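You operate a simulated robot arm through the tools that you are given. There is no shell and no other tool. Be economical: measure what you need, move in short steps, check, and stop when the job is done.

The job below is to be done with a simulated robot arm. You get a single attempt, and the scene is never put back.

TASK
Fetch the blue-handled jug and set it on the long blue tray. Take the yellow rag and leave it in the green handled tray. Open the green tank lid. The order is free. Set down upright: blue-handled jug.

It is judged by the outcome, as a careful person would: the job done as asked, and still so three seconds after it is handed in. It fails if anything else is knocked over, pushed out of place, dropped, spilled or broken. Lids that push on must go on centred and level and be pressed home; caps that screw on are set level and turned clockwise until they are tight.

THE ROBOT
A 7-joint arm with a two-finger gripper on a trunk, on a base that drives. Base frame: it is fixed to the floor where the robot stands at the start and does not move with it; the origin is under the middle of the robot, x ahead of it, y to its left, z up; the surface under the hand at the start is at about z = 950. Lengths are in mm, angles in rad, forces in N, time in s.
With the tool pointing down near the work surface it reaches from about 280 to 740 mm from the robot's upright axis, wherever it stands. Its first joint turns from -2.496 to 2.496 rad. Places, roughly: green handled tray (37x29x5 cm) [-3100, -900, 200]; green tank lid [-5500, -5200, 1200]; long blue tray [250, -1500, 750]; yellow rag (8x10x3 cm) [-3400, 1300, 500]. Payload 2.45 kg.
The TCP is the grasp point between the finger pads, 26 mm short of the fingertips. In the tool frame z runs along the fingers and y along their closing line. Largest opening 96 mm; the body of the gripper starts 69 mm behind the TCP.
Orientation is told as [roll, pitch, yaw] about the base's x, y, z axes, in that order, counted from this pose: with the fingers straight down and closing along the base's y, the tool's x points along the base's -x, its y along +y and its z along -z.

THE INTERFACE
- The arm moves only by the tool jog_arm. Its argument "plan" is text: rows parted by semicolons, each of 7 numbers parted by spaces: the shift along the tool's x, y, z in units of 250 mm (1.0 is 250 mm), then the turn, a rotation vector about the tool's x, y, z in units of 180 degrees (1.0 is 180 degrees), then the opening, from 0 (shut) to 1 (fully open). In form: tx ty tz rx ry rz grip; .... A call has 1 to 12 rows; each row is the pose to reach, as a shift and turn from the pose commanded when the call began, along the tool's axes at that moment. A call with a number of a shift or a turn outside -1 to 1 is refused whole. A row lasts 0.2 s, in which the tool goes at most 50 mm and 0.15 rad; a call with a longer step from one row to the next is refused whole, and so is a gripper value outside its range. Where a pose cannot be reached the arm comes as near as it can. A force on the tool above 40 N (or 10 N above the force at the start of the call, whichever is more), or a blocked arm, ends the call early, and 0.2 s more pass. The fingers move at their own pace and stop on an object; they squeeze with about 21 N. The grip force told is the motor's: it shows also when the fingers shut on nothing. Time passes only in rows, and 0.2 s behind the last, so rows that repeat a pose let the fingers close. The reply holds the time, the measured pose of the TCP, the force on the tool along the base axes, the opening and the grip force, in the units named above and with some noise, with the torque about the TCP (base axes, N m) and any sound that the robot's microphone picked up.
- Cameras (640 x 400 px; columns grow to the right, rows downward): "scene" is now at [31.6, 156.6, 1527.8]; the picture's right is [-0.28, -0.96, 0.00], its down [-0.58, 0.17, -0.80] and it looks along [0.77, -0.22, -0.60] (base axes); focal length 249 px, centre (320, 200). "wrist" rides on the gripper at [82, 3, -98] in the tool frame; the picture's right is [-0.04, 1.00, 0.00], its down [-0.73, -0.03, -0.68] and it looks along [-0.68, -0.03, 0.73] (tool axes); focal length 256 px, centre (320, 200).
- snapshot(camera): a new picture of that camera. The clock stands still meanwhile.
- raise_lower(by): slides the trunk up (or, below 0, down) by that many mm; the arm and the scene camera ride with it, the base frame stays. It gives what a move gives, with no picture.
- steer(legs): drives the robot by 1 to 6 legs, each [ahead, turn to the left] in mm and rad, along the robot's own axes; the way and the turn of a leg run together, so that a leg with both is an arc; at most 1500 mm and 3.142 rad a leg. The arm and the cameras ride along, it lands a little off, and it stops where it bumps. It gives what a move gives.
- aim_head(pan, tilt): turns the head with the scene camera to pan (to the left, within 2.705 rad either way) and tilt (down, from -0.506 to 1.204), counted from straight ahead of the robot. It gives what a move gives.
- pixel_to_xyz(camera, pixels): for up to 12 pixels [column, row] of the newest picture of that camera ("zoom" is the newest enlarged one), the place [x, y, z] in the base frame of the surface seen there, good to about 2 mm. The clock stands still meanwhile.
- close_up(camera, box): a new picture of the part [left, top, right, bottom] of that camera's present view, enlarged. The clock stands still meanwhile.
- finish_job(): hands the job in; it is judged then, once.

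Go step by step. Measure first, check grasps and placings, and put right what went wrong. The budget is 110 turns and 98 pictures, counting those below and the enlarged ones. Unless the task says otherwise, let go and move clear before handing in, and close with one line.

The tools are called after "Emit:" as name(argument=value, ...) on one line, values as JSON. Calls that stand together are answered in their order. jog_arm: Moves the arm, as the interface text tells. Its arguments: {"type":"object","properties":{"plan":{"type":"string"}},"required":["plan"]} The other tools are called the same way: raise_lower (by) slides the trunk up or down; steer (legs) drives the base; aim_head (pan, tilt) turns the head that bears the scene camera; snapshot (camera) takes a picture; pixel_to_xyz (camera, pixels) gives the place of the surface under pixels of a picture; close_up (camera, box) takes an enlarged picture of a part of a camera's view; finish_job () hands the job in.

At the start:

```text
clock: 0.0
position: [576.1, -106.4, 1206.8]
tcp_rot: [0.001, -0.001, -0.001]
force: [-0.8, 0.6, -0.7]
moment: [-0.01, 0.0, -0.01]
opening: 96.1
grip_force: 0.1
trunk travel left (down, up): [-563.0, 77.0]
robot x, y, heading: [0.1, -2.1, -0.002]
head pan, tilt: [-0.283, 0.646]
```

scene: 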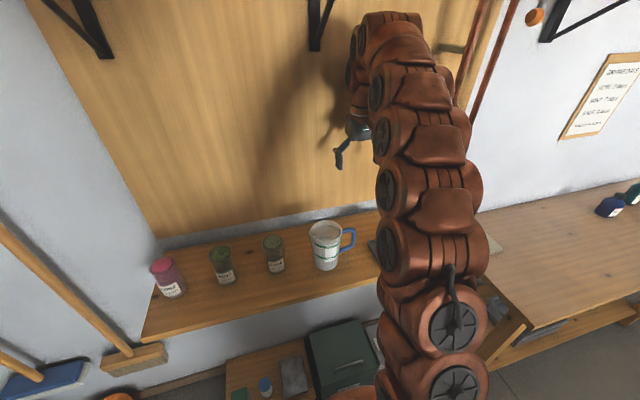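
wrist: 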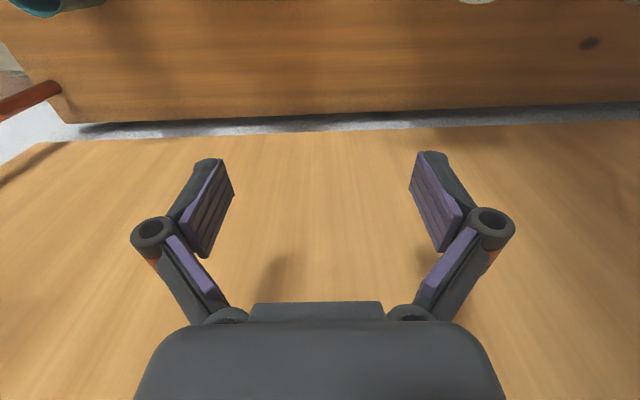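

The scene picture shows a white jug with a blue handle near (325,245) on a shelf. I'll measure it and enlarge that area.

Emit:
close_up(camera="scene", box=[140, 200, 400, 362])

Emit:
pixel_to_xyz(camera="scene", pixels=[[325, 226], [327, 250], [328, 268], [312, 230], [341, 230], [352, 237], [345, 252], [275, 255], [340, 290], [300, 300], [380, 262], [360, 220]])

```text
2.46 times, centred on (270, 281) of scene
```

zoom: 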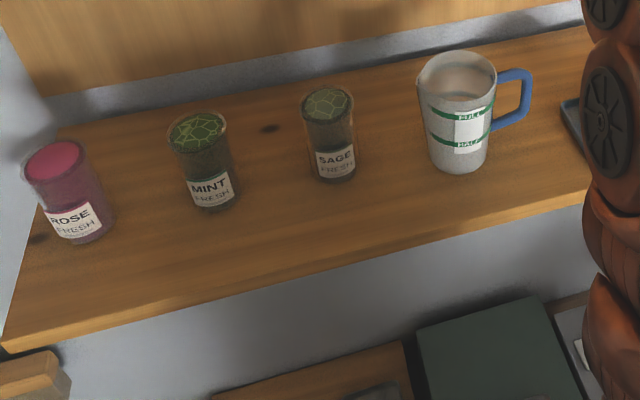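

```text
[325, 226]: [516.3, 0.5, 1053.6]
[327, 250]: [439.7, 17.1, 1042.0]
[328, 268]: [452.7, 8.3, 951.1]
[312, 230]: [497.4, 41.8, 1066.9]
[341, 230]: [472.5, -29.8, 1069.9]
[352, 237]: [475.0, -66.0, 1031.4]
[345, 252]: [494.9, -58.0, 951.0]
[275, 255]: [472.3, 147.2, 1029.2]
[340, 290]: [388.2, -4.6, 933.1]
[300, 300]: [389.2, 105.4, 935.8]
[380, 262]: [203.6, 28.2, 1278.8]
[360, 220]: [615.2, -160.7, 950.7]
```

The jug stands at about (485, 5) with its handle towards -y, and it may hold liquid. I'll measure its rim, handle and contents in the zoom, and look the other way for the long blue tray.

Emit:
pixel_to_xyz(camera="zoom", pixels=[[457, 52], [418, 82], [495, 80], [455, 104], [460, 96], [440, 90], [526, 80], [515, 120], [512, 73], [455, 168], [436, 160], [486, 160]])

Emit:
aim_head(pan=-1.3, tilt=0.6)

Emit:
snapshot(camera="scene")

```text
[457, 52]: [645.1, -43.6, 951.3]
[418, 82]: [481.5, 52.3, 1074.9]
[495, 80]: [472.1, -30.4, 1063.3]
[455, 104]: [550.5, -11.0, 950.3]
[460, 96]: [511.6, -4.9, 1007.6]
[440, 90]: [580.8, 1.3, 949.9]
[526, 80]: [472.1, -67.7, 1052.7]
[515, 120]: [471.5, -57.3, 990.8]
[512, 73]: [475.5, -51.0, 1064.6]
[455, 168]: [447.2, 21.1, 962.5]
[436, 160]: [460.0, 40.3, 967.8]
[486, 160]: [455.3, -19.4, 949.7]
```

```text
clock: 1.3
position: [576.2, -106.7, 1207.5]
tcp_rot: [0.0, -0.001, 0.0]
force: [-0.4, 1.1, 0.7]
moment: [-0.04, -0.01, 0.0]
opening: 95.9
grip_force: 0.1
trunk travel left (down, up): [-563.0, 77.0]
robot x, y, heading: [-1.4, -2.7, -0.004]
head pan, tilt: [-1.3, 0.6]
```

```text
94 pictures are left
```

scene: 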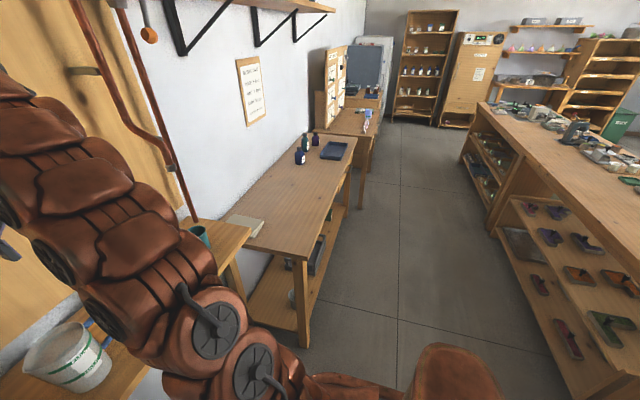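

The long blue tray seems to be at (335,150) on the second bench. I'll measure it and enlarge.

Emit:
close_up(camera="scene", box=[220, 110, 420, 235])

Emit:
pixel_to_xyz(camera="scene", pixels=[[335, 150], [326, 142], [346, 143], [320, 157], [340, 160], [300, 157], [318, 138], [300, 255], [360, 140], [250, 225], [200, 235], [400, 250]])

```text
3.20 times, centred on (320, 172) of scene
```

zoom: 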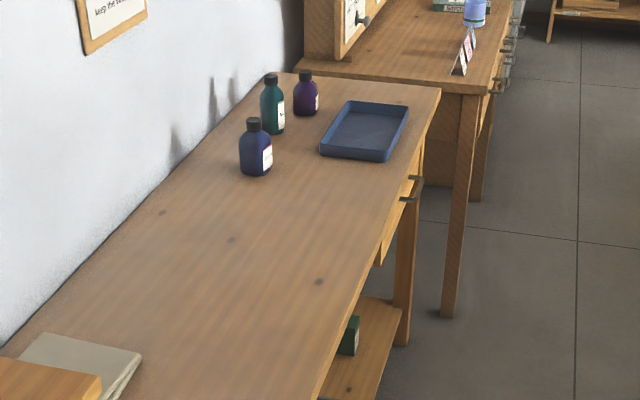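

```text
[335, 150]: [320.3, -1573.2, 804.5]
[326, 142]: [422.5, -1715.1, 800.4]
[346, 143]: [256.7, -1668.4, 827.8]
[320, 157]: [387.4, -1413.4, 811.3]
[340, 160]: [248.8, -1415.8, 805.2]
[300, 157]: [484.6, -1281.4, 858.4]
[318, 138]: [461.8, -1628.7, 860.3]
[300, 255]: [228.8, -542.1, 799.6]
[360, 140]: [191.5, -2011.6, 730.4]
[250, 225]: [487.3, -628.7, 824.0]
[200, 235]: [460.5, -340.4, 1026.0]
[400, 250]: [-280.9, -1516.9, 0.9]
```

The tray's centre is near (330,-1570), with its floor at z≈804 and rim at about 829. The jug axis looks to be about (481,8), radius about 42. I'll turn the gripper so it closes along x, clear of the handle at -y, and hover over the jug.

Emit:
jog_arm(plan="0.035 0.042 0 0 0 -0.0455 1;0.07 0.084 0 0 0 -0.091 1;0.105 0.126 0 0 0 -0.1365 1;0.14 0.168 0 0 0 -0.182 1;0.175 0.21 0 0 0 -0.2275 1;0.21 0.252 0 0 0 -0.273 1;0.245 0.294 0 0 0 -0.3185 1;0.28 0.336 0 0 0 -0.364 1;0.315 0.378 0 0 0 -0.4095 1;0.35 0.42 0 0 0 -0.455 1;0.38 0.46 0 0 0 -0.5 1;0.38 0.46 0 0 0 -0.5 1")

Emit:
snapshot(camera="wrist")

```text
clock: 3.9
position: [479.9, 9.6, 1207.9]
tcp_rot: [-0.001, 0.0, 1.573]
force: [0.3, -0.5, 0.6]
moment: [-0.03, 0.02, 0.02]
opening: 96.0
grip_force: 0.1
trunk travel left (down, up): [-563.0, 77.0]
robot x, y, heading: [-2.4, -0.6, 0.004]
head pan, tilt: [-1.3, 0.6]
```

```text
92 pictures are left
```

wrist: 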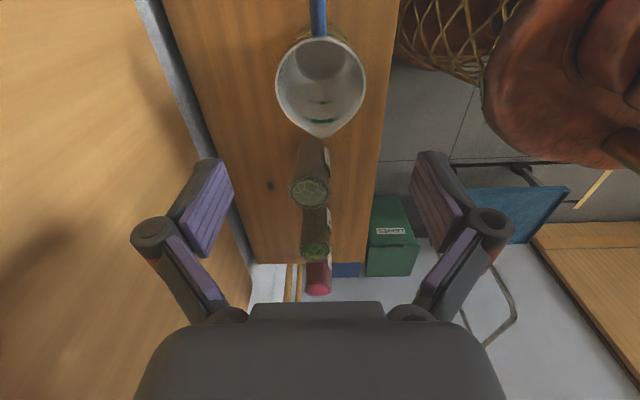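

The wrist view shows the jug's rim centred near (320,85), handle at the top. I'll measure the rim's left and right edges and the inside.

Emit:
pixel_to_xyz(camera="wrist", pixels=[[278, 85], [363, 85], [276, 90], [364, 90], [320, 40], [320, 134], [320, 15], [320, 100], [325, 60], [300, 90], [340, 95]])

Emit:
close_up(camera="wrist", box=[240, 0, 400, 100])

```text
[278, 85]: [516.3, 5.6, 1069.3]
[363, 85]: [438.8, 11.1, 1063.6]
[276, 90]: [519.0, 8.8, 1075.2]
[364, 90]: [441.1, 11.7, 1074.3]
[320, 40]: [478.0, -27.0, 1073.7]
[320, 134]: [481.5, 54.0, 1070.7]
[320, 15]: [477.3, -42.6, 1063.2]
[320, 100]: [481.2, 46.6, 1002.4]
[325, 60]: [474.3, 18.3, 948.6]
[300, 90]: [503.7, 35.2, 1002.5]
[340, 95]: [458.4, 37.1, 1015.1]
```

```text
4.00 times, centred on (320, 50) of wrist
```

zoom: 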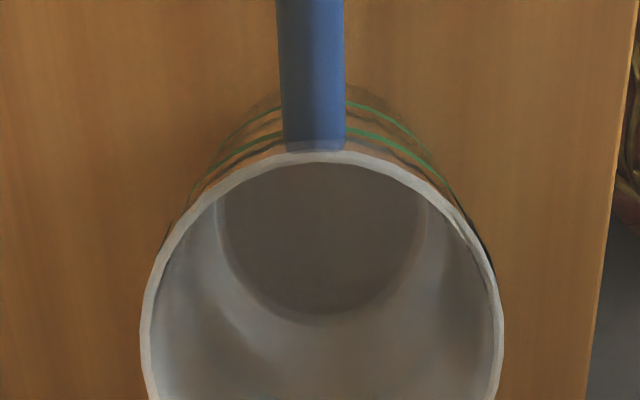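

The jug looks empty. Its rim is centred at about (479.5, 10) with diameter about 80, and the TCP is right above it. I'll go down to z≈1030 and close.

Emit:
jog_arm(plan="0 0 0.12 0 0 0 1;0 0 0.24 0 0 0 1;0 0 0.36 0 0 0 1;0 0 0.48 0 0 0 1;0 0 0.6 0 0 0 1;0 0 0.66 0 0 0 1;0 0 0.7 0 0 0 1;0 0 0.7 0 0 0 1")

Emit:
jog_arm(plan="0 0 0 0 0 0 0.7;0 0 0 0 0 0 0.6;0 0 0 0 0 0 0.6;0 0 0 0 0 0 0.6")

```text
clock: 5.7
position: [479.3, 9.1, 1034.0]
tcp_rot: [0.001, 0.002, 1.569]
force: [0.7, 0.1, -0.2]
moment: [0.01, 0.0, 0.0]
opening: 96.0
grip_force: 0.1
trunk travel left (down, up): [-563.0, 77.0]
robot x, y, heading: [4.2, 1.8, 0.005]
head pan, tilt: [-1.3, 0.6]
```

```text
clock: 6.7
position: [480.0, 9.0, 1035.0]
tcp_rot: [-0.001, 0.0, 1.572]
force: [3.4, -0.5, 14.7]
moment: [0.0, 0.0, -0.01]
opening: 80.7
grip_force: 20.9
trunk travel left (down, up): [-563.0, 77.0]
robot x, y, heading: [0.6, -0.5, 0.001]
head pan, tilt: [-1.3, 0.6]
```

Gripped, with the opening stopped at 80.7 mm. I'll lift 120 mm and check.

Emit:
jog_arm(plan="0 0 -0.04 0 0 0 0.5;0 0 -0.12 0 0 0 0.5;0 0 -0.24 0 0 0 0.5;0 0 -0.36 0 0 0 0.5;0 0 -0.44 0 0 0 0.5;0 0 -0.48 0 0 0 0.5;0 0 -0.48 0 0 0 0.5")

Emit:
snapshot(camera="wrist")

Emit:
aim_head(pan=-2.2, tilt=0.5)

Emit:
snapshot(camera="scene")

```text
clock: 8.3
position: [479.3, 9.3, 1152.5]
tcp_rot: [0.0, -0.002, 1.572]
force: [0.0, 0.3, -1.0]
moment: [0.01, 0.03, -0.02]
opening: 76.6
grip_force: 20.9
trunk travel left (down, up): [-563.0, 77.0]
robot x, y, heading: [4.3, 0.5, -0.002]
head pan, tilt: [-1.3, 0.6]
```

```text
90 pictures are left
```

wrist: 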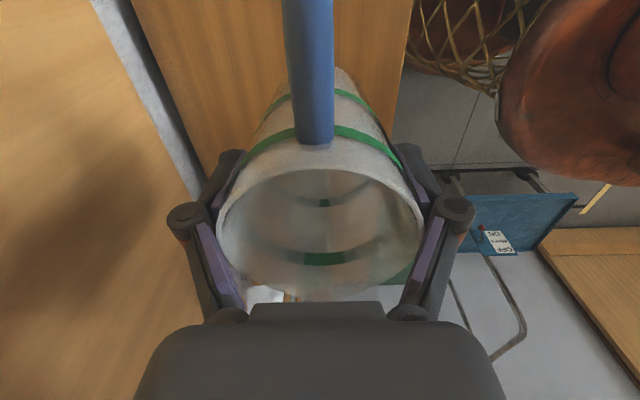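

```text
clock: 9.5
position: [479.9, 9.1, 1153.2]
tcp_rot: [-0.001, 0.0, 1.571]
force: [-0.4, -0.4, -0.8]
moment: [0.04, -0.01, 0.02]
opening: 76.2
grip_force: 21.1
trunk travel left (down, up): [-563.0, 77.0]
robot x, y, heading: [3.6, 0.9, -0.004]
head pan, tilt: [-2.201, 0.499]
```

```text
89 pictures are left
```

scene: 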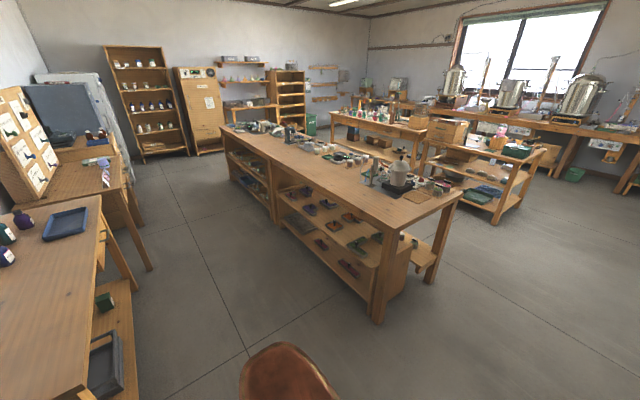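

The jug is off the shelf, but the opening shrank from 80.7 to 76.2, so it may have crept upward towards the palm. I'll measure where its rim is.

Emit:
pixel_to_xyz(camera="wrist", pixels=[[219, 215], [423, 215], [320, 172], [300, 146], [330, 146], [310, 60], [320, 290]])

Emit:
pixel_to_xyz(camera="scene", pixels=[[375, 320], [245, 345], [40, 240], [85, 207], [240, 180], [437, 283], [380, 188], [500, 222], [150, 270], [95, 245], [460, 100], [585, 120]])

Emit:
snapshot(camera="wrist")

```text
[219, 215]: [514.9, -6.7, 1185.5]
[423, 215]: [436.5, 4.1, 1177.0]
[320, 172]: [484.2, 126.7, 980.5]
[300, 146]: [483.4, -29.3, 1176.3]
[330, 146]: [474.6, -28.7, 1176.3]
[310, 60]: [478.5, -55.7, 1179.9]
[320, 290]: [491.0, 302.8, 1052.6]
```

```text
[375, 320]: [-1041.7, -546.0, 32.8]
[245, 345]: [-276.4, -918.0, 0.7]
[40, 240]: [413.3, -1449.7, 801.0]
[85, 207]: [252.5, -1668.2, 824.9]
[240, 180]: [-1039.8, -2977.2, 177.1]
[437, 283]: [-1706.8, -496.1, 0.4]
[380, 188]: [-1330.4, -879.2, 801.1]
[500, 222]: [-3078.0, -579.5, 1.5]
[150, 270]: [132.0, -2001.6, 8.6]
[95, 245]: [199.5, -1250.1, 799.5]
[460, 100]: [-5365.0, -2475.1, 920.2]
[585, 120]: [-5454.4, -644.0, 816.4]
```

```text
88 pictures are left
```

wrist: 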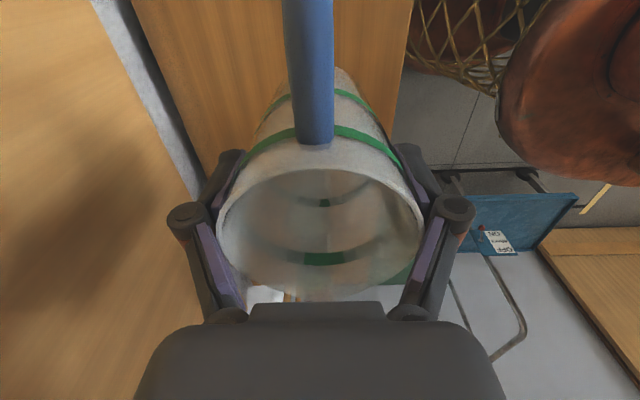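

The grasp is steady: both pictures match, with the rim about 32 mm above the TCP. The aisle between the bench edge (x≈200) and the island (x≈-1040) is clear, so I'll back up, turn right, drive along it to the tray and turn to face it.

Emit:
steer(legs=[[-300, 0], [0, -1.571], [800, 0], [770, 0], [0, 1.571]])

Emit:
aim_head(pan=-0.3, tilt=0.8)

Emit:
snapshot(camera="scene")

Emit:
snapshot(camera="wrist")

```text
clock: 26.8
position: [193.3, -1578.0, 1152.4]
tcp_rot: [-0.001, 0.0, 1.559]
force: [-0.6, 0.7, -0.9]
moment: [-0.01, -0.02, 0.0]
opening: 76.0
grip_force: 21.1
trunk travel left (down, up): [-563.0, 77.0]
robot x, y, heading: [-287.9, -1583.1, -0.01]
head pan, tilt: [-2.201, 0.499]
```

```text
clock: 28.7
position: [193.2, -1578.3, 1152.3]
tcp_rot: [-0.001, 0.0, 1.558]
force: [-0.5, -0.3, -1.6]
moment: [0.02, -0.03, -0.01]
opening: 76.3
grip_force: 21.2
trunk travel left (down, up): [-563.0, 77.0]
robot x, y, heading: [-288.9, -1579.4, -0.011]
head pan, tilt: [-0.3, 0.799]
```

```text
87 pictures are left
```

scene: 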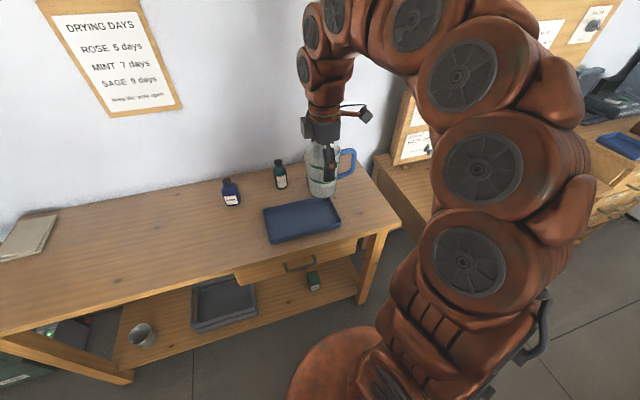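

```text
86 pictures are left
```

wrist: 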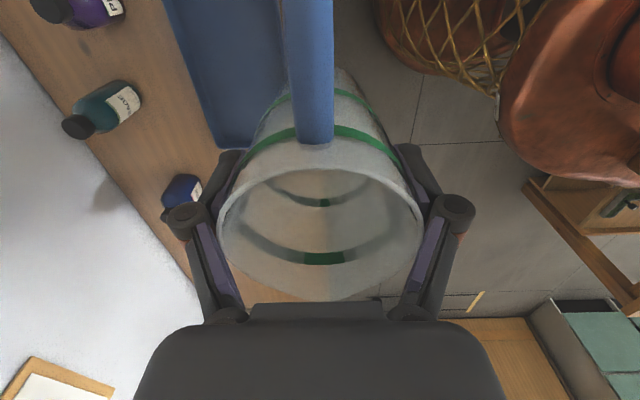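

I'm in front of the tray, whose corners are near (264,212), (330,198), (340,222), (272,242). I'll measure those, and check the other blue object at (620,145) and the grey tray below at (225,300).

Emit:
pixel_to_xyz(camera="scene", pixels=[[265, 211], [328, 200], [339, 220], [272, 242], [300, 218], [285, 225], [620, 145], [225, 300], [231, 182], [279, 160], [315, 210], [345, 165]])

```text
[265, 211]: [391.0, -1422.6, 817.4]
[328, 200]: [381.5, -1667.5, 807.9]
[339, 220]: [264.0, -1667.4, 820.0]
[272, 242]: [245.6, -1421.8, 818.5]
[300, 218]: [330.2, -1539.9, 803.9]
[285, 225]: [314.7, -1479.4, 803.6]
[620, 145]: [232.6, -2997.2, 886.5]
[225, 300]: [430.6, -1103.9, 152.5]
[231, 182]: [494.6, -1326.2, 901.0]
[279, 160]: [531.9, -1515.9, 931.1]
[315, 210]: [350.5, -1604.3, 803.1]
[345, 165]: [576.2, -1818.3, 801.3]
```

This is the blue tray: floor at 804, roughly x 245–420 and y -1420 to -1715. I'll shift the jug over (330,-1560), then lower the trunk 150 mm.

Emit:
jog_arm(plan="-0.01 -0.08 0 0 0 0 0.5;-0.03 -0.2 0 0 0 0 0.5;-0.045 -0.34 0 0 0 0 0.5;-0.06 -0.46 0 0 0 0 0.5;-0.072 -0.548 0 0 0 0 0.5;-0.072 -0.548 0 0 0 0 0.5")

Emit:
raise_lower(by=-150)

Emit:
snapshot(camera="scene")

```text
clock: 30.1
position: [330.3, -1559.5, 1150.4]
tcp_rot: [0.001, 0.001, 1.557]
force: [0.0, -0.4, -0.9]
moment: [0.01, -0.02, -0.03]
opening: 75.8
grip_force: 21.4
trunk travel left (down, up): [-563.0, 77.0]
robot x, y, heading: [-285.9, -1580.3, -0.013]
head pan, tilt: [-0.3, 0.799]
```

```text
clock: 31.8
position: [329.8, -1561.5, 999.7]
tcp_rot: [-0.001, 0.0, 1.559]
force: [0.9, 0.6, -1.3]
moment: [0.0, 0.0, 0.01]
opening: 76.4
grip_force: 21.5
trunk travel left (down, up): [-413.0, 227.0]
robot x, y, heading: [-286.0, -1581.8, -0.013]
head pan, tilt: [-0.3, 0.799]
```

```text
85 pictures are left
```

scene: 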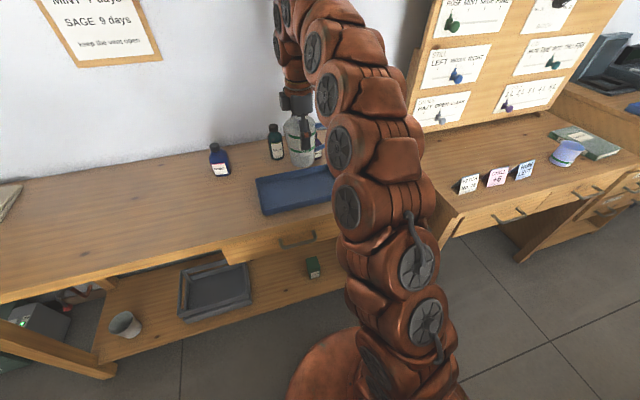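

The jug is above the tray, bottom visible near (302,164). I'll lower it 90 mm, then use small steps until contact.

Emit:
pixel_to_xyz(camera="scene", pixels=[[300, 162], [300, 158], [306, 163], [300, 120]])

Emit:
jog_arm(plan="0 0 0.1 0 0 0 0.5;0 0 0.2 0 0 0 0.5;0 0 0.3 0 0 0 0.5;0 0 0.36 0 0 0 0.5;0 0 0.36 0 0 0 0.5")

```text
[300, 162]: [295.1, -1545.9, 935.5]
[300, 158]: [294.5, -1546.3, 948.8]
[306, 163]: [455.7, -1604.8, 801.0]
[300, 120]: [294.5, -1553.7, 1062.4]
```

```text
clock: 33.0
position: [330.4, -1561.0, 910.1]
tcp_rot: [-0.001, 0.0, 1.558]
force: [0.6, -0.7, -0.7]
moment: [0.04, -0.03, 0.02]
opening: 76.3
grip_force: 21.3
trunk travel left (down, up): [-413.0, 227.0]
robot x, y, heading: [-287.6, -1581.1, -0.015]
head pan, tilt: [-0.3, 0.799]
```

The readings disagree on how far the jug's bottom hangs below the TCP, so I'll enlarge the view before the last bit.

Emit:
close_up(camera="scene", box=[250, 80, 378, 240])

```text
2.50 times, centred on (314, 160) of scene
```

zoom: 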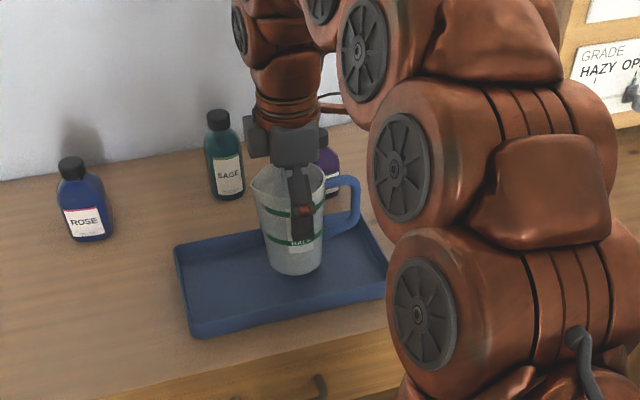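

The jug's rim sits close under the palm, so its bottom is about 70 mm below the TCP (z≈840). I'll lower 26 mm, then creep.

Emit:
pixel_to_xyz(camera="zoom", pixels=[[295, 272], [275, 262], [260, 185], [300, 282]])

Emit:
jog_arm(plan="0 0 0.03 0 0 0 0.5;0 0 0.06 0 0 0 0.5;0 0 0.08 0 0 0 0.5;0 0 0.09 0 0 0 0.5;0 0 0.1 0 0 0 0.5")

```text
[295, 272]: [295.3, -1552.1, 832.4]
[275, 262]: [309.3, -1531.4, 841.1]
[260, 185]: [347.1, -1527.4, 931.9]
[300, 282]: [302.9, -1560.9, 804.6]
```

```text
clock: 34.2
position: [329.7, -1560.8, 892.0]
tcp_rot: [-0.008, -0.001, 1.557]
force: [-6.8, -0.4, 22.4]
moment: [0.07, 0.29, 0.04]
opening: 77.1
grip_force: 21.9
trunk travel left (down, up): [-413.0, 227.0]
robot x, y, heading: [-286.6, -1583.9, -0.013]
head pan, tilt: [-0.3, 0.799]
stopped in row 5: the force on the tool passed its limit at 43 N (the readings are from after the stop); the commanded pose is now the measured one
```

Contact came at TCP z≈892, so the jug's bottom is on the tray floor. I'll ease up 1–2 mm, open, and look.

Emit:
jog_arm(plan="0 0 -0.006 0 0 0 0.5;0 0 -0.006 0 0 0 0.83;0 0 -0.006 0 0 0 0.9;0 0 -0.006 0 0 0 1;0 0 -0.006 0 0 0 1")

Emit:
close_up(camera="scene", box=[250, 80, 378, 240])

```text
clock: 35.4
position: [331.0, -1562.2, 890.3]
tcp_rot: [-0.006, -0.001, 1.558]
force: [0.9, -0.1, -0.8]
moment: [0.01, 0.02, -0.03]
opening: 96.0
grip_force: 0.1
trunk travel left (down, up): [-413.0, 227.0]
robot x, y, heading: [-286.3, -1577.5, -0.014]
head pan, tilt: [-0.3, 0.799]
```

```text
2.50 times, centred on (314, 160) of scene
```

zoom: 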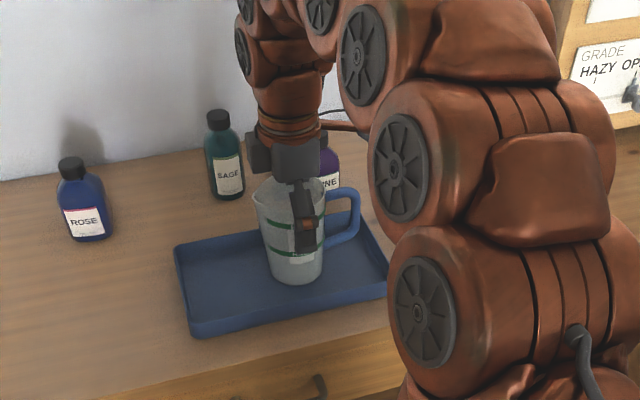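

The jug stands upright in the tray, fingers open. I'll raise straight up with small steps, then check.

Emit:
jog_arm(plan="0 0 -0.04 0 0 0 1;0 0 -0.1 0 0 0 1;0 0 -0.2 0 0 0 1;0 0 -0.32 0 0 0 1;0 0 -0.45 0 0 0 1;0 0 -0.6 0 0 0 1;0 0 -0.7 0 0 0 1")

Emit:
snapshot(camera="scene")

```text
clock: 37.0
position: [328.7, -1561.3, 1043.5]
tcp_rot: [-0.005, 0.0, 1.559]
force: [-0.2, 0.4, 0.1]
moment: [0.03, 0.03, 0.01]
opening: 95.9
grip_force: 0.1
out of reach, approached as far as the arm can: row 7
trunk travel left (down, up): [-413.0, 227.0]
robot x, y, heading: [-285.4, -1581.8, -0.01]
head pan, tilt: [-0.3, 0.799]
```

```text
82 pictures are left
```

scene: 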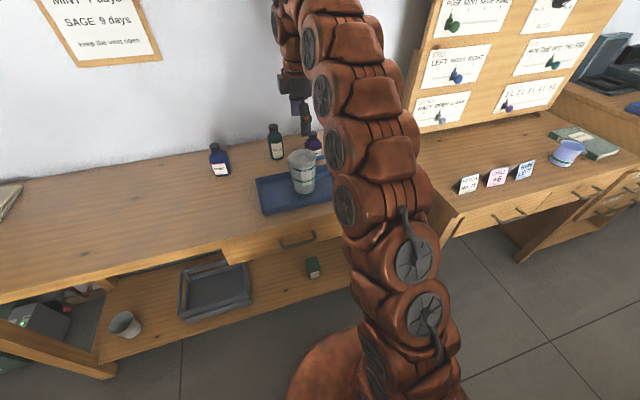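

The jug stands well in the tray. I'll raise the trunk, pull the arm in and take a look at the signboard at (500,60), which may tell how the lids work.

Emit:
raise_lower(by=150)

Emit:
jog_arm(plan="0 0.08 0 0 0 0.045 1;0 0.16 0 0 0 0.09 1;0 0.24 0 0 0 0.135 1;0 0.32 0 0 0 0.18 1;0 0.4 0 0 0 0.225 1;0 0.48 0 0 0 0.27 1;0 0.56 0 0 0 0.315 1;0 0.64 0 0 0 0.36 1;0 0.72 0 0 0 0.405 1;0 0.8 0 0 0 0.45 1;0 0.86 0 0 0 0.495 1;0 0.86 0 0 0 0.495 1")

Emit:
aim_head(pan=-0.8, tilt=0.35)

Emit:
snapshot(camera="scene")

```text
clock: 38.8
position: [328.6, -1559.8, 1191.4]
tcp_rot: [-0.008, -0.001, 1.558]
force: [-0.2, -0.1, 0.3]
moment: [-0.01, 0.0, -0.02]
opening: 96.0
grip_force: 0.0
trunk travel left (down, up): [-563.0, 77.0]
robot x, y, heading: [-286.8, -1585.5, -0.011]
head pan, tilt: [-0.3, 0.799]
```

```text
clock: 41.4
position: [114.1, -1558.3, 1189.3]
tcp_rot: [0.0, -0.007, 0.002]
force: [0.1, -0.9, -0.1]
moment: [-0.01, -0.01, -0.01]
opening: 95.9
grip_force: 0.0
trunk travel left (down, up): [-563.0, 77.0]
robot x, y, heading: [-289.7, -1580.9, -0.013]
head pan, tilt: [-0.3, 0.799]
```

```text
clock: 42.3
position: [114.3, -1559.1, 1191.1]
tcp_rot: [-0.001, -0.008, 0.004]
force: [-0.2, 0.1, 0.6]
moment: [-0.01, -0.02, 0.0]
opening: 96.0
grip_force: 0.0
trunk travel left (down, up): [-563.0, 77.0]
robot x, y, heading: [-283.3, -1581.1, -0.01]
head pan, tilt: [-0.799, 0.351]
```

```text
81 pictures are left
```

scene: 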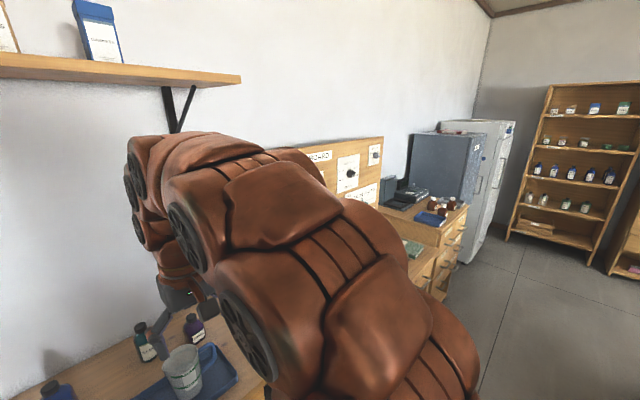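

The arm hides the signboard from here. Now I'll scout towards the rag and the green tray (pan 2.4) and towards the tank (pan -2.6).

Emit:
aim_head(pan=2.6, tilt=0.25)

Emit:
snapshot(camera="scene")

Emit:
aim_head(pan=-2.6, tilt=0.25)

Emit:
snapshot(camera="scene")

```text
clock: 45.2
position: [114.3, -1558.0, 1190.4]
tcp_rot: [0.001, -0.007, 0.003]
force: [0.3, -0.5, -0.5]
moment: [-0.01, 0.0, 0.0]
opening: 96.0
grip_force: 0.1
trunk travel left (down, up): [-563.0, 77.0]
robot x, y, heading: [-284.5, -1582.9, -0.015]
head pan, tilt: [2.601, 0.25]
```

```text
80 pictures are left
```

scene: 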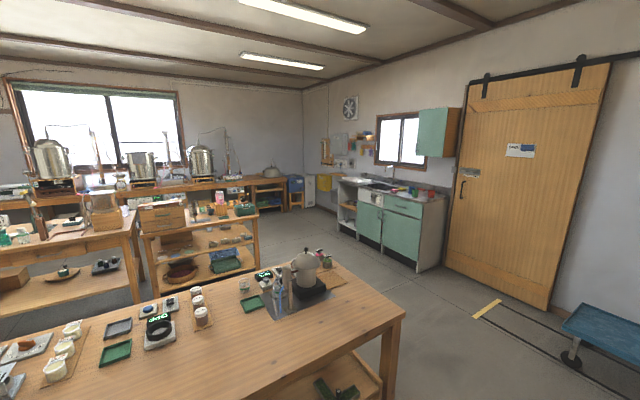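

```text
clock: 49.2
position: [114.4, -1557.8, 1189.7]
tcp_rot: [0.001, -0.008, 0.004]
force: [1.4, -0.7, 0.4]
moment: [0.01, 0.0, -0.01]
opening: 96.0
grip_force: 0.1
trunk travel left (down, up): [-563.0, 77.0]
robot x, y, heading: [-284.2, -1584.0, -0.01]
head pan, tilt: [-2.601, 0.25]
```

```text
79 pictures are left
```

scene: 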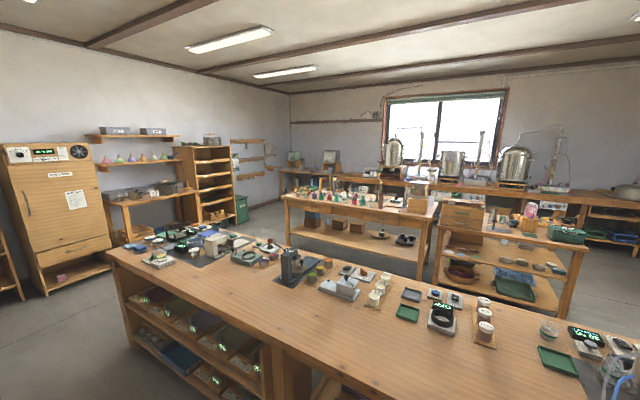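

A yellow thing is at (325,182) in the first view. The green tray is on the lower shelf of the trolley, (515,290) in the second view, and small tanks may be at (295,160) and (330,160). I'll measure and enlarge.

Emit:
pixel_to_xyz(camera="scene", pixels=[[513, 291], [515, 278], [568, 234], [295, 160], [330, 158], [240, 205], [460, 250], [570, 310], [436, 285], [520, 265]])

Emit:
close_up(camera="scene", box=[420, 190, 610, 310])

Emit:
close_up(camera="scene", box=[220, 130, 380, 230])

Emit:
aim_head(pan=2.6, tilt=0.25)

Emit:
close_up(camera="scene", box=[280, 130, 440, 230])

Emit:
pixel_to_xyz(camera="zoom", pixels=[[180, 210], [270, 200], [280, 300], [400, 240], [490, 240], [60, 230], [560, 360], [100, 330]])

```text
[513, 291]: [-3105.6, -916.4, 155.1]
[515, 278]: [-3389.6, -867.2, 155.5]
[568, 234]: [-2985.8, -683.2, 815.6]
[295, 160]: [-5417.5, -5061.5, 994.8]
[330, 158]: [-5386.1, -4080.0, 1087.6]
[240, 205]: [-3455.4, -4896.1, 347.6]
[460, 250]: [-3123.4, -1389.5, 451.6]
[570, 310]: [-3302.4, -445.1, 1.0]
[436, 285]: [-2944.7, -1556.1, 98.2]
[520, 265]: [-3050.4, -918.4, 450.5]
```

```text
3.33 times, centred on (515, 250) of scene
```

zoom: 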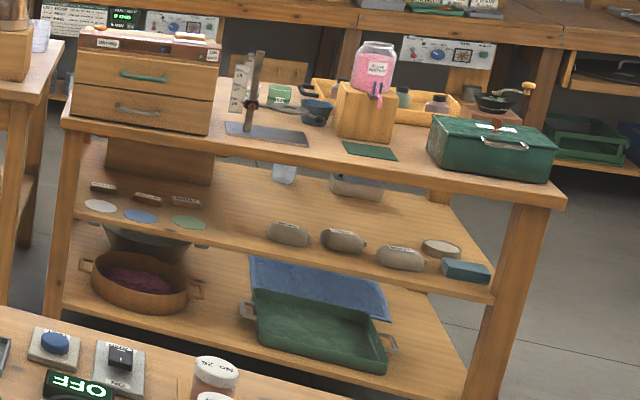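

```text
4.00 times, centred on (300, 180) of scene
```

zoom: 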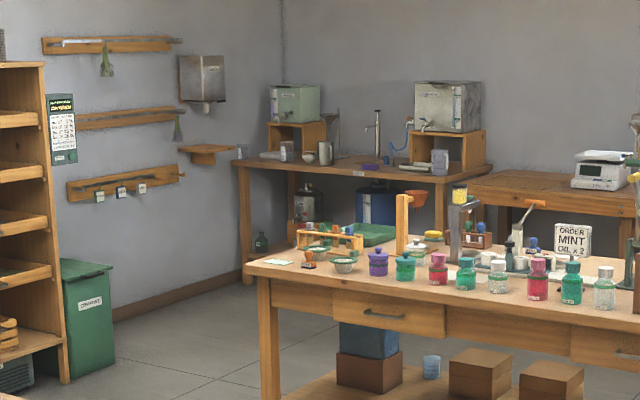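

```text
clock: 53.3
position: [114.2, -1557.9, 1190.4]
tcp_rot: [-0.001, -0.008, 0.005]
force: [-0.4, 0.3, 0.6]
moment: [0.0, 0.01, -0.02]
opening: 96.2
grip_force: 0.1
trunk travel left (down, up): [-563.0, 77.0]
robot x, y, heading: [-287.1, -1580.3, -0.01]
head pan, tilt: [2.601, 0.25]
```

```text
4.00 times, centred on (360, 180) of scene
```

zoom: 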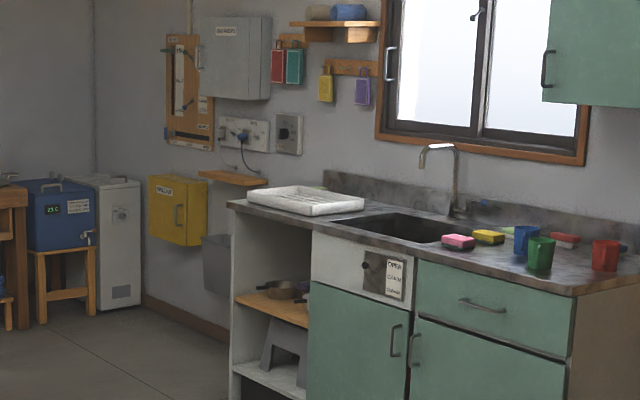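

```text
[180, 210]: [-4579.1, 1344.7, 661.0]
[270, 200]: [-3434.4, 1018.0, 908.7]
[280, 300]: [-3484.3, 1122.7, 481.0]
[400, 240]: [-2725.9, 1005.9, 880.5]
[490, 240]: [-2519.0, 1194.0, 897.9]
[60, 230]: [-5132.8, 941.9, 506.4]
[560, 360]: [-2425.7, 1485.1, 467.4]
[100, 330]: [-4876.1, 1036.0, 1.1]
```

The green handled tray is on the trolley's bottom shelf at about (-3105,-916,155). The rag should lie in the sink unit's open compartment near (-3450,1150,481), and the pale green tank is in the far corner. Before driving north I'll check the floor for the cart and other obstacles.

Emit:
aim_head(pan=2.0, tilt=0.45)

Emit:
snapshot(camera="scene")

Emit:
pixel_to_xyz(camera="scene", pixels=[[250, 200], [320, 230], [400, 260], [450, 240], [500, 260], [560, 300], [600, 250], [150, 220], [100, 200], [420, 330], [620, 330], [350, 180]])

```text
clock: 54.3
position: [114.7, -1559.1, 1190.3]
tcp_rot: [0.0, -0.009, 0.003]
force: [-0.7, 0.0, 0.3]
moment: [-0.01, 0.0, 0.01]
opening: 96.2
grip_force: 0.0
trunk travel left (down, up): [-563.0, 77.0]
robot x, y, heading: [-286.8, -1577.0, -0.013]
head pan, tilt: [2.0, 0.45]
```

```text
75 pictures are left
```

scene: 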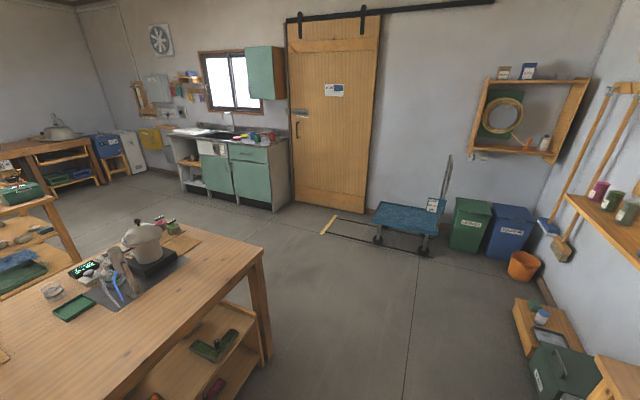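

```text
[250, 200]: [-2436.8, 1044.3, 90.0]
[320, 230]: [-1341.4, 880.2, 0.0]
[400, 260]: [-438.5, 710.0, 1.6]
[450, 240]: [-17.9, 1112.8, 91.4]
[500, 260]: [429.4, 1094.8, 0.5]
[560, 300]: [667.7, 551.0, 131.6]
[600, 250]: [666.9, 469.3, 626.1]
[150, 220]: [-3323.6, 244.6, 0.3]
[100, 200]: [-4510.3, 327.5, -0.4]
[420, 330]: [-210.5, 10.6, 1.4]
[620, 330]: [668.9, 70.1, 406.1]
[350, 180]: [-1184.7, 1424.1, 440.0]
```

The aisle along y≈100 is clear, with the cart beyond y≈700 and the sink unit front at y≈1050. I'll drive north, turn left and go to about x=-2600.

Emit:
steer(legs=[[0, 1.584], [1500, 0], [180, 0], [0, 1.571], [1400, 0], [800, 0]])

Emit:
aim_head(pan=-0.9, tilt=0.6)

Emit:
snapshot(camera="scene")

Emit:
aim_head(pan=0.9, tilt=0.6)

Emit:
snapshot(camera="scene")

```text
clock: 81.0
position: [-2835.4, 230.4, 1189.7]
tcp_rot: [0.001, -0.007, 3.094]
force: [-0.6, -0.2, -0.5]
moment: [-0.03, -0.01, 0.01]
opening: 96.4
grip_force: 0.1
trunk travel left (down, up): [-563.0, 77.0]
robot x, y, heading: [-2436.7, 231.5, 3.081]
head pan, tilt: [2.0, 0.45]
```

```text
clock: 83.5
position: [-2835.9, 229.8, 1190.2]
tcp_rot: [-0.002, -0.006, 3.096]
force: [0.1, -0.1, 0.3]
moment: [-0.01, -0.01, 0.0]
opening: 95.8
grip_force: 0.1
trunk travel left (down, up): [-563.0, 77.0]
robot x, y, heading: [-2433.4, 233.1, 3.078]
head pan, tilt: [-0.901, 0.6]
```

```text
74 pictures are left
```

scene: 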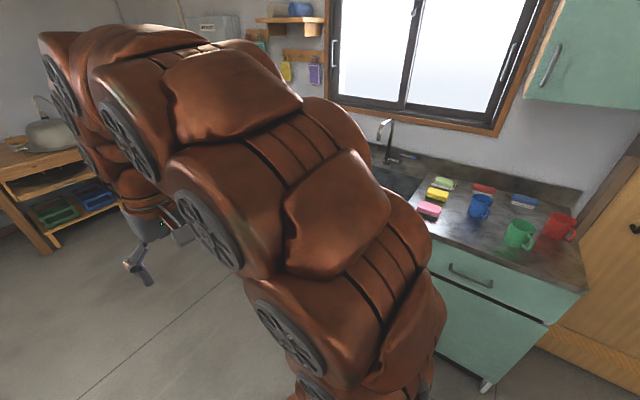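

```text
clock: 85.3
position: [-2835.6, 229.9, 1189.9]
tcp_rot: [0.0, -0.007, 3.094]
force: [1.1, -1.0, -0.5]
moment: [-0.01, 0.01, -0.02]
opening: 96.2
grip_force: 0.0
trunk travel left (down, up): [-563.0, 77.0]
robot x, y, heading: [-2435.0, 229.0, 3.082]
head pan, tilt: [0.901, 0.6]
```

```text
73 pictures are left
```

scene: 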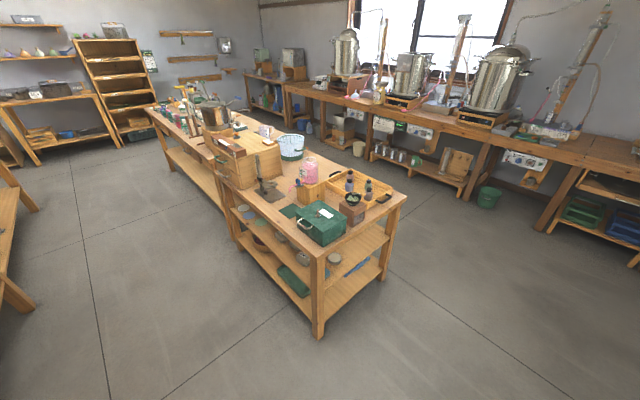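

I stand at (-2435,230). I'll go on to x≈-3350 and turn right to face the sink unit's open compartment.

Emit:
steer(legs=[[930, 0], [0, -1.51]])

Emit:
aim_head(pan=0.35, tilt=0.75)

Emit:
snapshot(camera="scene")

Emit:
snapshot(camera="wrist")

```text
clock: 93.8
position: [-3374.3, 693.8, 1191.0]
tcp_rot: [-0.001, -0.008, 1.582]
force: [-0.9, -0.1, 0.4]
moment: [0.04, -0.03, -0.01]
opening: 96.1
grip_force: 0.1
trunk travel left (down, up): [-563.0, 77.0]
robot x, y, heading: [-3348.8, 295.7, 1.569]
head pan, tilt: [0.901, 0.6]
```

```text
clock: 94.7
position: [-3374.4, 693.5, 1190.2]
tcp_rot: [-0.002, -0.007, 1.584]
force: [0.4, 0.2, 0.1]
moment: [0.0, 0.01, -0.05]
opening: 96.4
grip_force: 0.1
trunk travel left (down, up): [-563.0, 77.0]
robot x, y, heading: [-3347.6, 296.1, 1.561]
head pan, tilt: [0.351, 0.75]
```

```text
72 pictures are left
```

scene: 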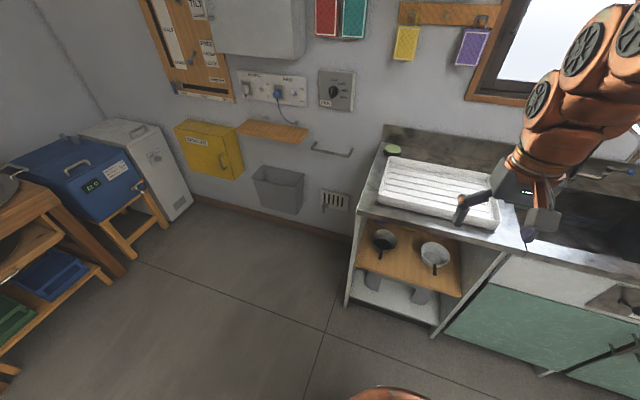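

```text
71 pictures are left
```

wrist: 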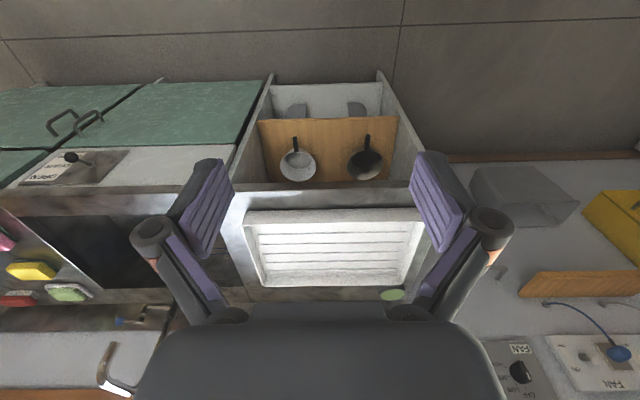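

I see the compartment with two pans but no rag yet; it's likely deeper inside. I'll lower the trunk 450 mm to see into it.

Emit:
pixel_to_xyz(camera="scene", pixels=[[405, 43], [472, 45], [392, 150], [400, 260], [355, 235], [460, 290], [380, 240], [435, 255], [350, 300], [365, 210], [525, 245], [408, 295]])

Emit:
raise_lower(by=-450)

Emit:
aim_head(pan=0.05, tilt=0.6)

Emit:
snapshot(camera="scene")

Emit:
snapshot(camera="wrist")

```text
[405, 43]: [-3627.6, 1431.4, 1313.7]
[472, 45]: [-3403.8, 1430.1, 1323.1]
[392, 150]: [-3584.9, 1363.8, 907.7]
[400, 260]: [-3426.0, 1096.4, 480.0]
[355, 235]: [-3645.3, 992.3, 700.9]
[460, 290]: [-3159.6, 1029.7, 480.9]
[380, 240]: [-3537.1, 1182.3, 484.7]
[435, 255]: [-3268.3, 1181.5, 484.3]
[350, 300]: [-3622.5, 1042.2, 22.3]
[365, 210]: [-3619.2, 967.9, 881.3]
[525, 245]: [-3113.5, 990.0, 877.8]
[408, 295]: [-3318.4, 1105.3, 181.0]
```

```text
refused: -450 is not a number from -400 to 400
```

```text
clock: 95.5
position: [-3374.4, 694.1, 1189.9]
tcp_rot: [-0.002, -0.006, 1.583]
force: [0.0, -0.7, 0.6]
moment: [-0.02, -0.01, -0.02]
opening: 96.1
grip_force: 0.0
trunk travel left (down, up): [-563.0, 77.0]
robot x, y, heading: [-3350.8, 292.8, 1.566]
head pan, tilt: [0.051, 0.6]
```

```text
70 pictures are left
```

scene: 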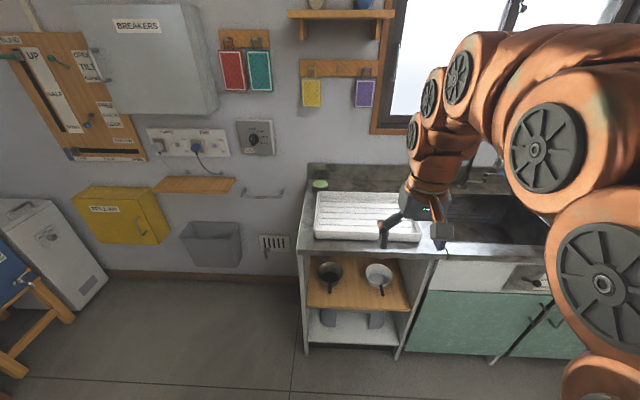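

```text
69 pictures are left
```

wrist: 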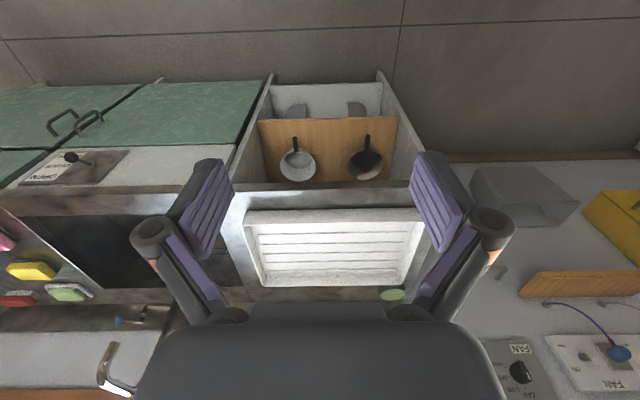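

The trunk move is limited to 400, so I'll lower 400 and look again.

Emit:
raise_lower(by=-400)

Emit:
aim_head(pan=0.05, tilt=0.5)

Emit:
close_up(camera="scene", box=[240, 150, 440, 275])

```text
clock: 99.4
position: [-3373.1, 693.8, 790.6]
tcp_rot: [0.0, -0.007, 1.584]
force: [0.2, 0.2, 1.6]
moment: [0.02, -0.02, -0.01]
opening: 95.9
grip_force: 0.1
trunk travel left (down, up): [-163.0, 477.0]
robot x, y, heading: [-3348.9, 286.6, 1.568]
head pan, tilt: [0.051, 0.6]
```

```text
clock: 100.0
position: [-3373.7, 694.6, 789.8]
tcp_rot: [-0.001, -0.007, 1.583]
force: [0.2, -0.5, 1.2]
moment: [0.0, -0.01, -0.01]
opening: 96.2
grip_force: 0.0
trunk travel left (down, up): [-163.0, 477.0]
robot x, y, heading: [-3346.1, 289.4, 1.566]
head pan, tilt: [0.051, 0.499]
```

```text
3.20 times, centred on (340, 212) of scene
```

zoom: 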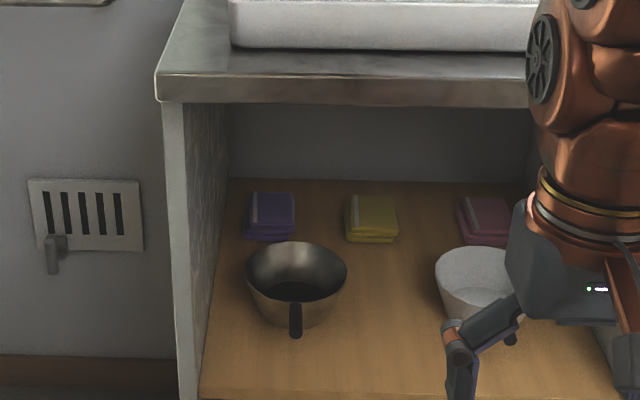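

The yellow rag is at zoom (371,218), between the purple and red ones and behind the two pans. I'll measure it.

Emit:
pixel_to_xyz(camera="zoom", pixels=[[347, 235], [395, 235], [370, 200], [372, 215], [350, 198], [392, 198], [372, 241], [345, 275], [330, 300], [437, 270], [400, 115], [300, 330]])

Emit:
pixel_to_xyz(camera="zoom", pixels=[[350, 100], [170, 105], [190, 370], [295, 245], [285, 215], [460, 225], [296, 335], [480, 250], [610, 330]])

```text
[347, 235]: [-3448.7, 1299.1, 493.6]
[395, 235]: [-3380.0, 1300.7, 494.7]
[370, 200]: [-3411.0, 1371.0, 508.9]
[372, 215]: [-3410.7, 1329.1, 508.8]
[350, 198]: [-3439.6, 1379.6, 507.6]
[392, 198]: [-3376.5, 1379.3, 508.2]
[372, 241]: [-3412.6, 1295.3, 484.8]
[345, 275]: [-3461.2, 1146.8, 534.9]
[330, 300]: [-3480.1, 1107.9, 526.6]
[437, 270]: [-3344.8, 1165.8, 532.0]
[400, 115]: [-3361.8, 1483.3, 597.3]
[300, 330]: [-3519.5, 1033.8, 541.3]
```

```text
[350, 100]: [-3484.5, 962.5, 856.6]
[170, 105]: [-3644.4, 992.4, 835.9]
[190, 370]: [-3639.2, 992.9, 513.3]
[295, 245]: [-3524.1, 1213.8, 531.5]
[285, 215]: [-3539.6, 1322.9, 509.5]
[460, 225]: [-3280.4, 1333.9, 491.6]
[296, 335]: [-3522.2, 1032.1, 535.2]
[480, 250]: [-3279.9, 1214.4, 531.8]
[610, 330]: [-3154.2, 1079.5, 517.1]
```

Rag: x -3448…-3378, y 1297…1380, z 481…509. The pans in front leave a 117 mm gap and rise to z 532, and the counter lip bottom is at about 830. I need to reach in tilted about 30° below horizontal with the wrist camera on top, so I first turn the tool half a turn about its axis.

Emit:
jog_arm(plan="0 0 0 0 0 -0.0455 1;0 0 0 0 0 -0.091 1;0 0 0 0 0 -0.1365 1;0 0 0 0 0 -0.182 1;0 0 0 0 0 -0.2275 1;0 0 0 0 0 -0.273 1;0 0 0 0 0 -0.3185 1;0 0 0 0 0 -0.364 1;0 0 0 0 0 -0.4095 1;0 0 0 0 0 -0.455 1;0 0 0 0 0 -0.5 1")

Emit:
jog_arm(plan="0 0 0 0 0 -0.0455 1;0 0 0 0 0 -0.091 1;0 0 0 0 0 -0.1365 1;0 0 0 0 0 -0.182 1;0 0 0 0 0 -0.2275 1;0 0 0 0 0 -0.273 1;0 0 0 0 0 -0.3185 1;0 0 0 0 0 -0.364 1;0 0 0 0 0 -0.4095 1;0 0 0 0 0 -0.455 1;0 0 0 0 0 -0.5 1")

```text
clock: 102.4
position: [-3373.5, 694.7, 790.5]
tcp_rot: [-0.008, 0.001, -3.127]
force: [0.7, -1.0, -0.7]
moment: [0.0, -0.01, -0.04]
opening: 96.1
grip_force: 0.1
trunk travel left (down, up): [-163.0, 477.0]
robot x, y, heading: [-3346.8, 291.7, 1.566]
head pan, tilt: [0.051, 0.499]
```

```text
clock: 104.8
position: [-3374.5, 695.0, 788.9]
tcp_rot: [-0.001, 0.008, -1.556]
force: [-0.2, -0.4, 0.4]
moment: [0.0, 0.02, -0.02]
opening: 95.8
grip_force: 0.1
trunk travel left (down, up): [-163.0, 477.0]
robot x, y, heading: [-3347.3, 291.7, 1.569]
head pan, tilt: [0.051, 0.499]
```

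The half turn worked. Now I'll pitch the fingers forward by 60° while moving to about (y 895, z 640), still in front of the counter lip.

Emit:
jog_arm(plan="0.1 0 0.075 0 0.0417 0 1;0.2 0 0.15 0 0.0833 0 1;0.3 0 0.225 0 0.125 0 1;0.4 0 0.3 0 0.1667 0 1;0.5 0 0.375 0 0.2083 0 1;0.6 0 0.45 0 0.25 0 1;0.7 0 0.525 0 0.2917 0 1;0.8 0 0.6 0 0.3333 0 1;0.8 0 0.6 0 0.3333 0 1")

Emit:
snapshot(camera="scene")

Emit:
snapshot(camera="wrist")

```text
clock: 106.8
position: [-3377.6, 893.6, 647.0]
tcp_rot: [0.001, 1.058, -1.549]
force: [-0.7, 0.3, -0.2]
moment: [0.02, 0.01, 0.0]
opening: 95.8
grip_force: 0.1
out of reach, approached as far as the arm can: row 8, 9
trunk travel left (down, up): [-163.0, 477.0]
robot x, y, heading: [-3346.9, 293.6, 1.568]
head pan, tilt: [0.051, 0.499]
```

```text
67 pictures are left
```

scene: 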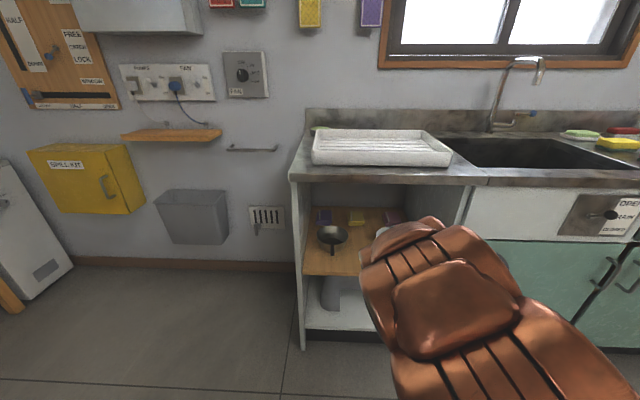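

```text
66 pictures are left
```

wrist: 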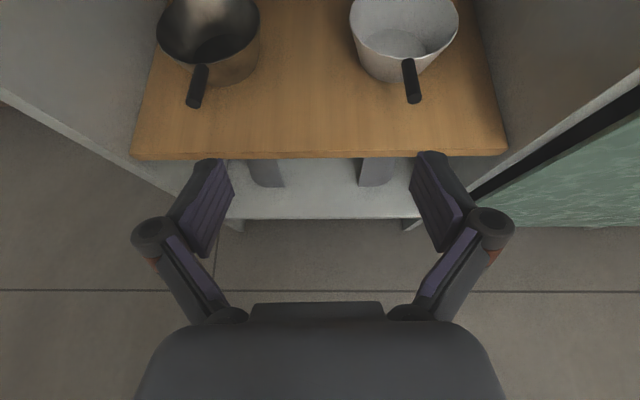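

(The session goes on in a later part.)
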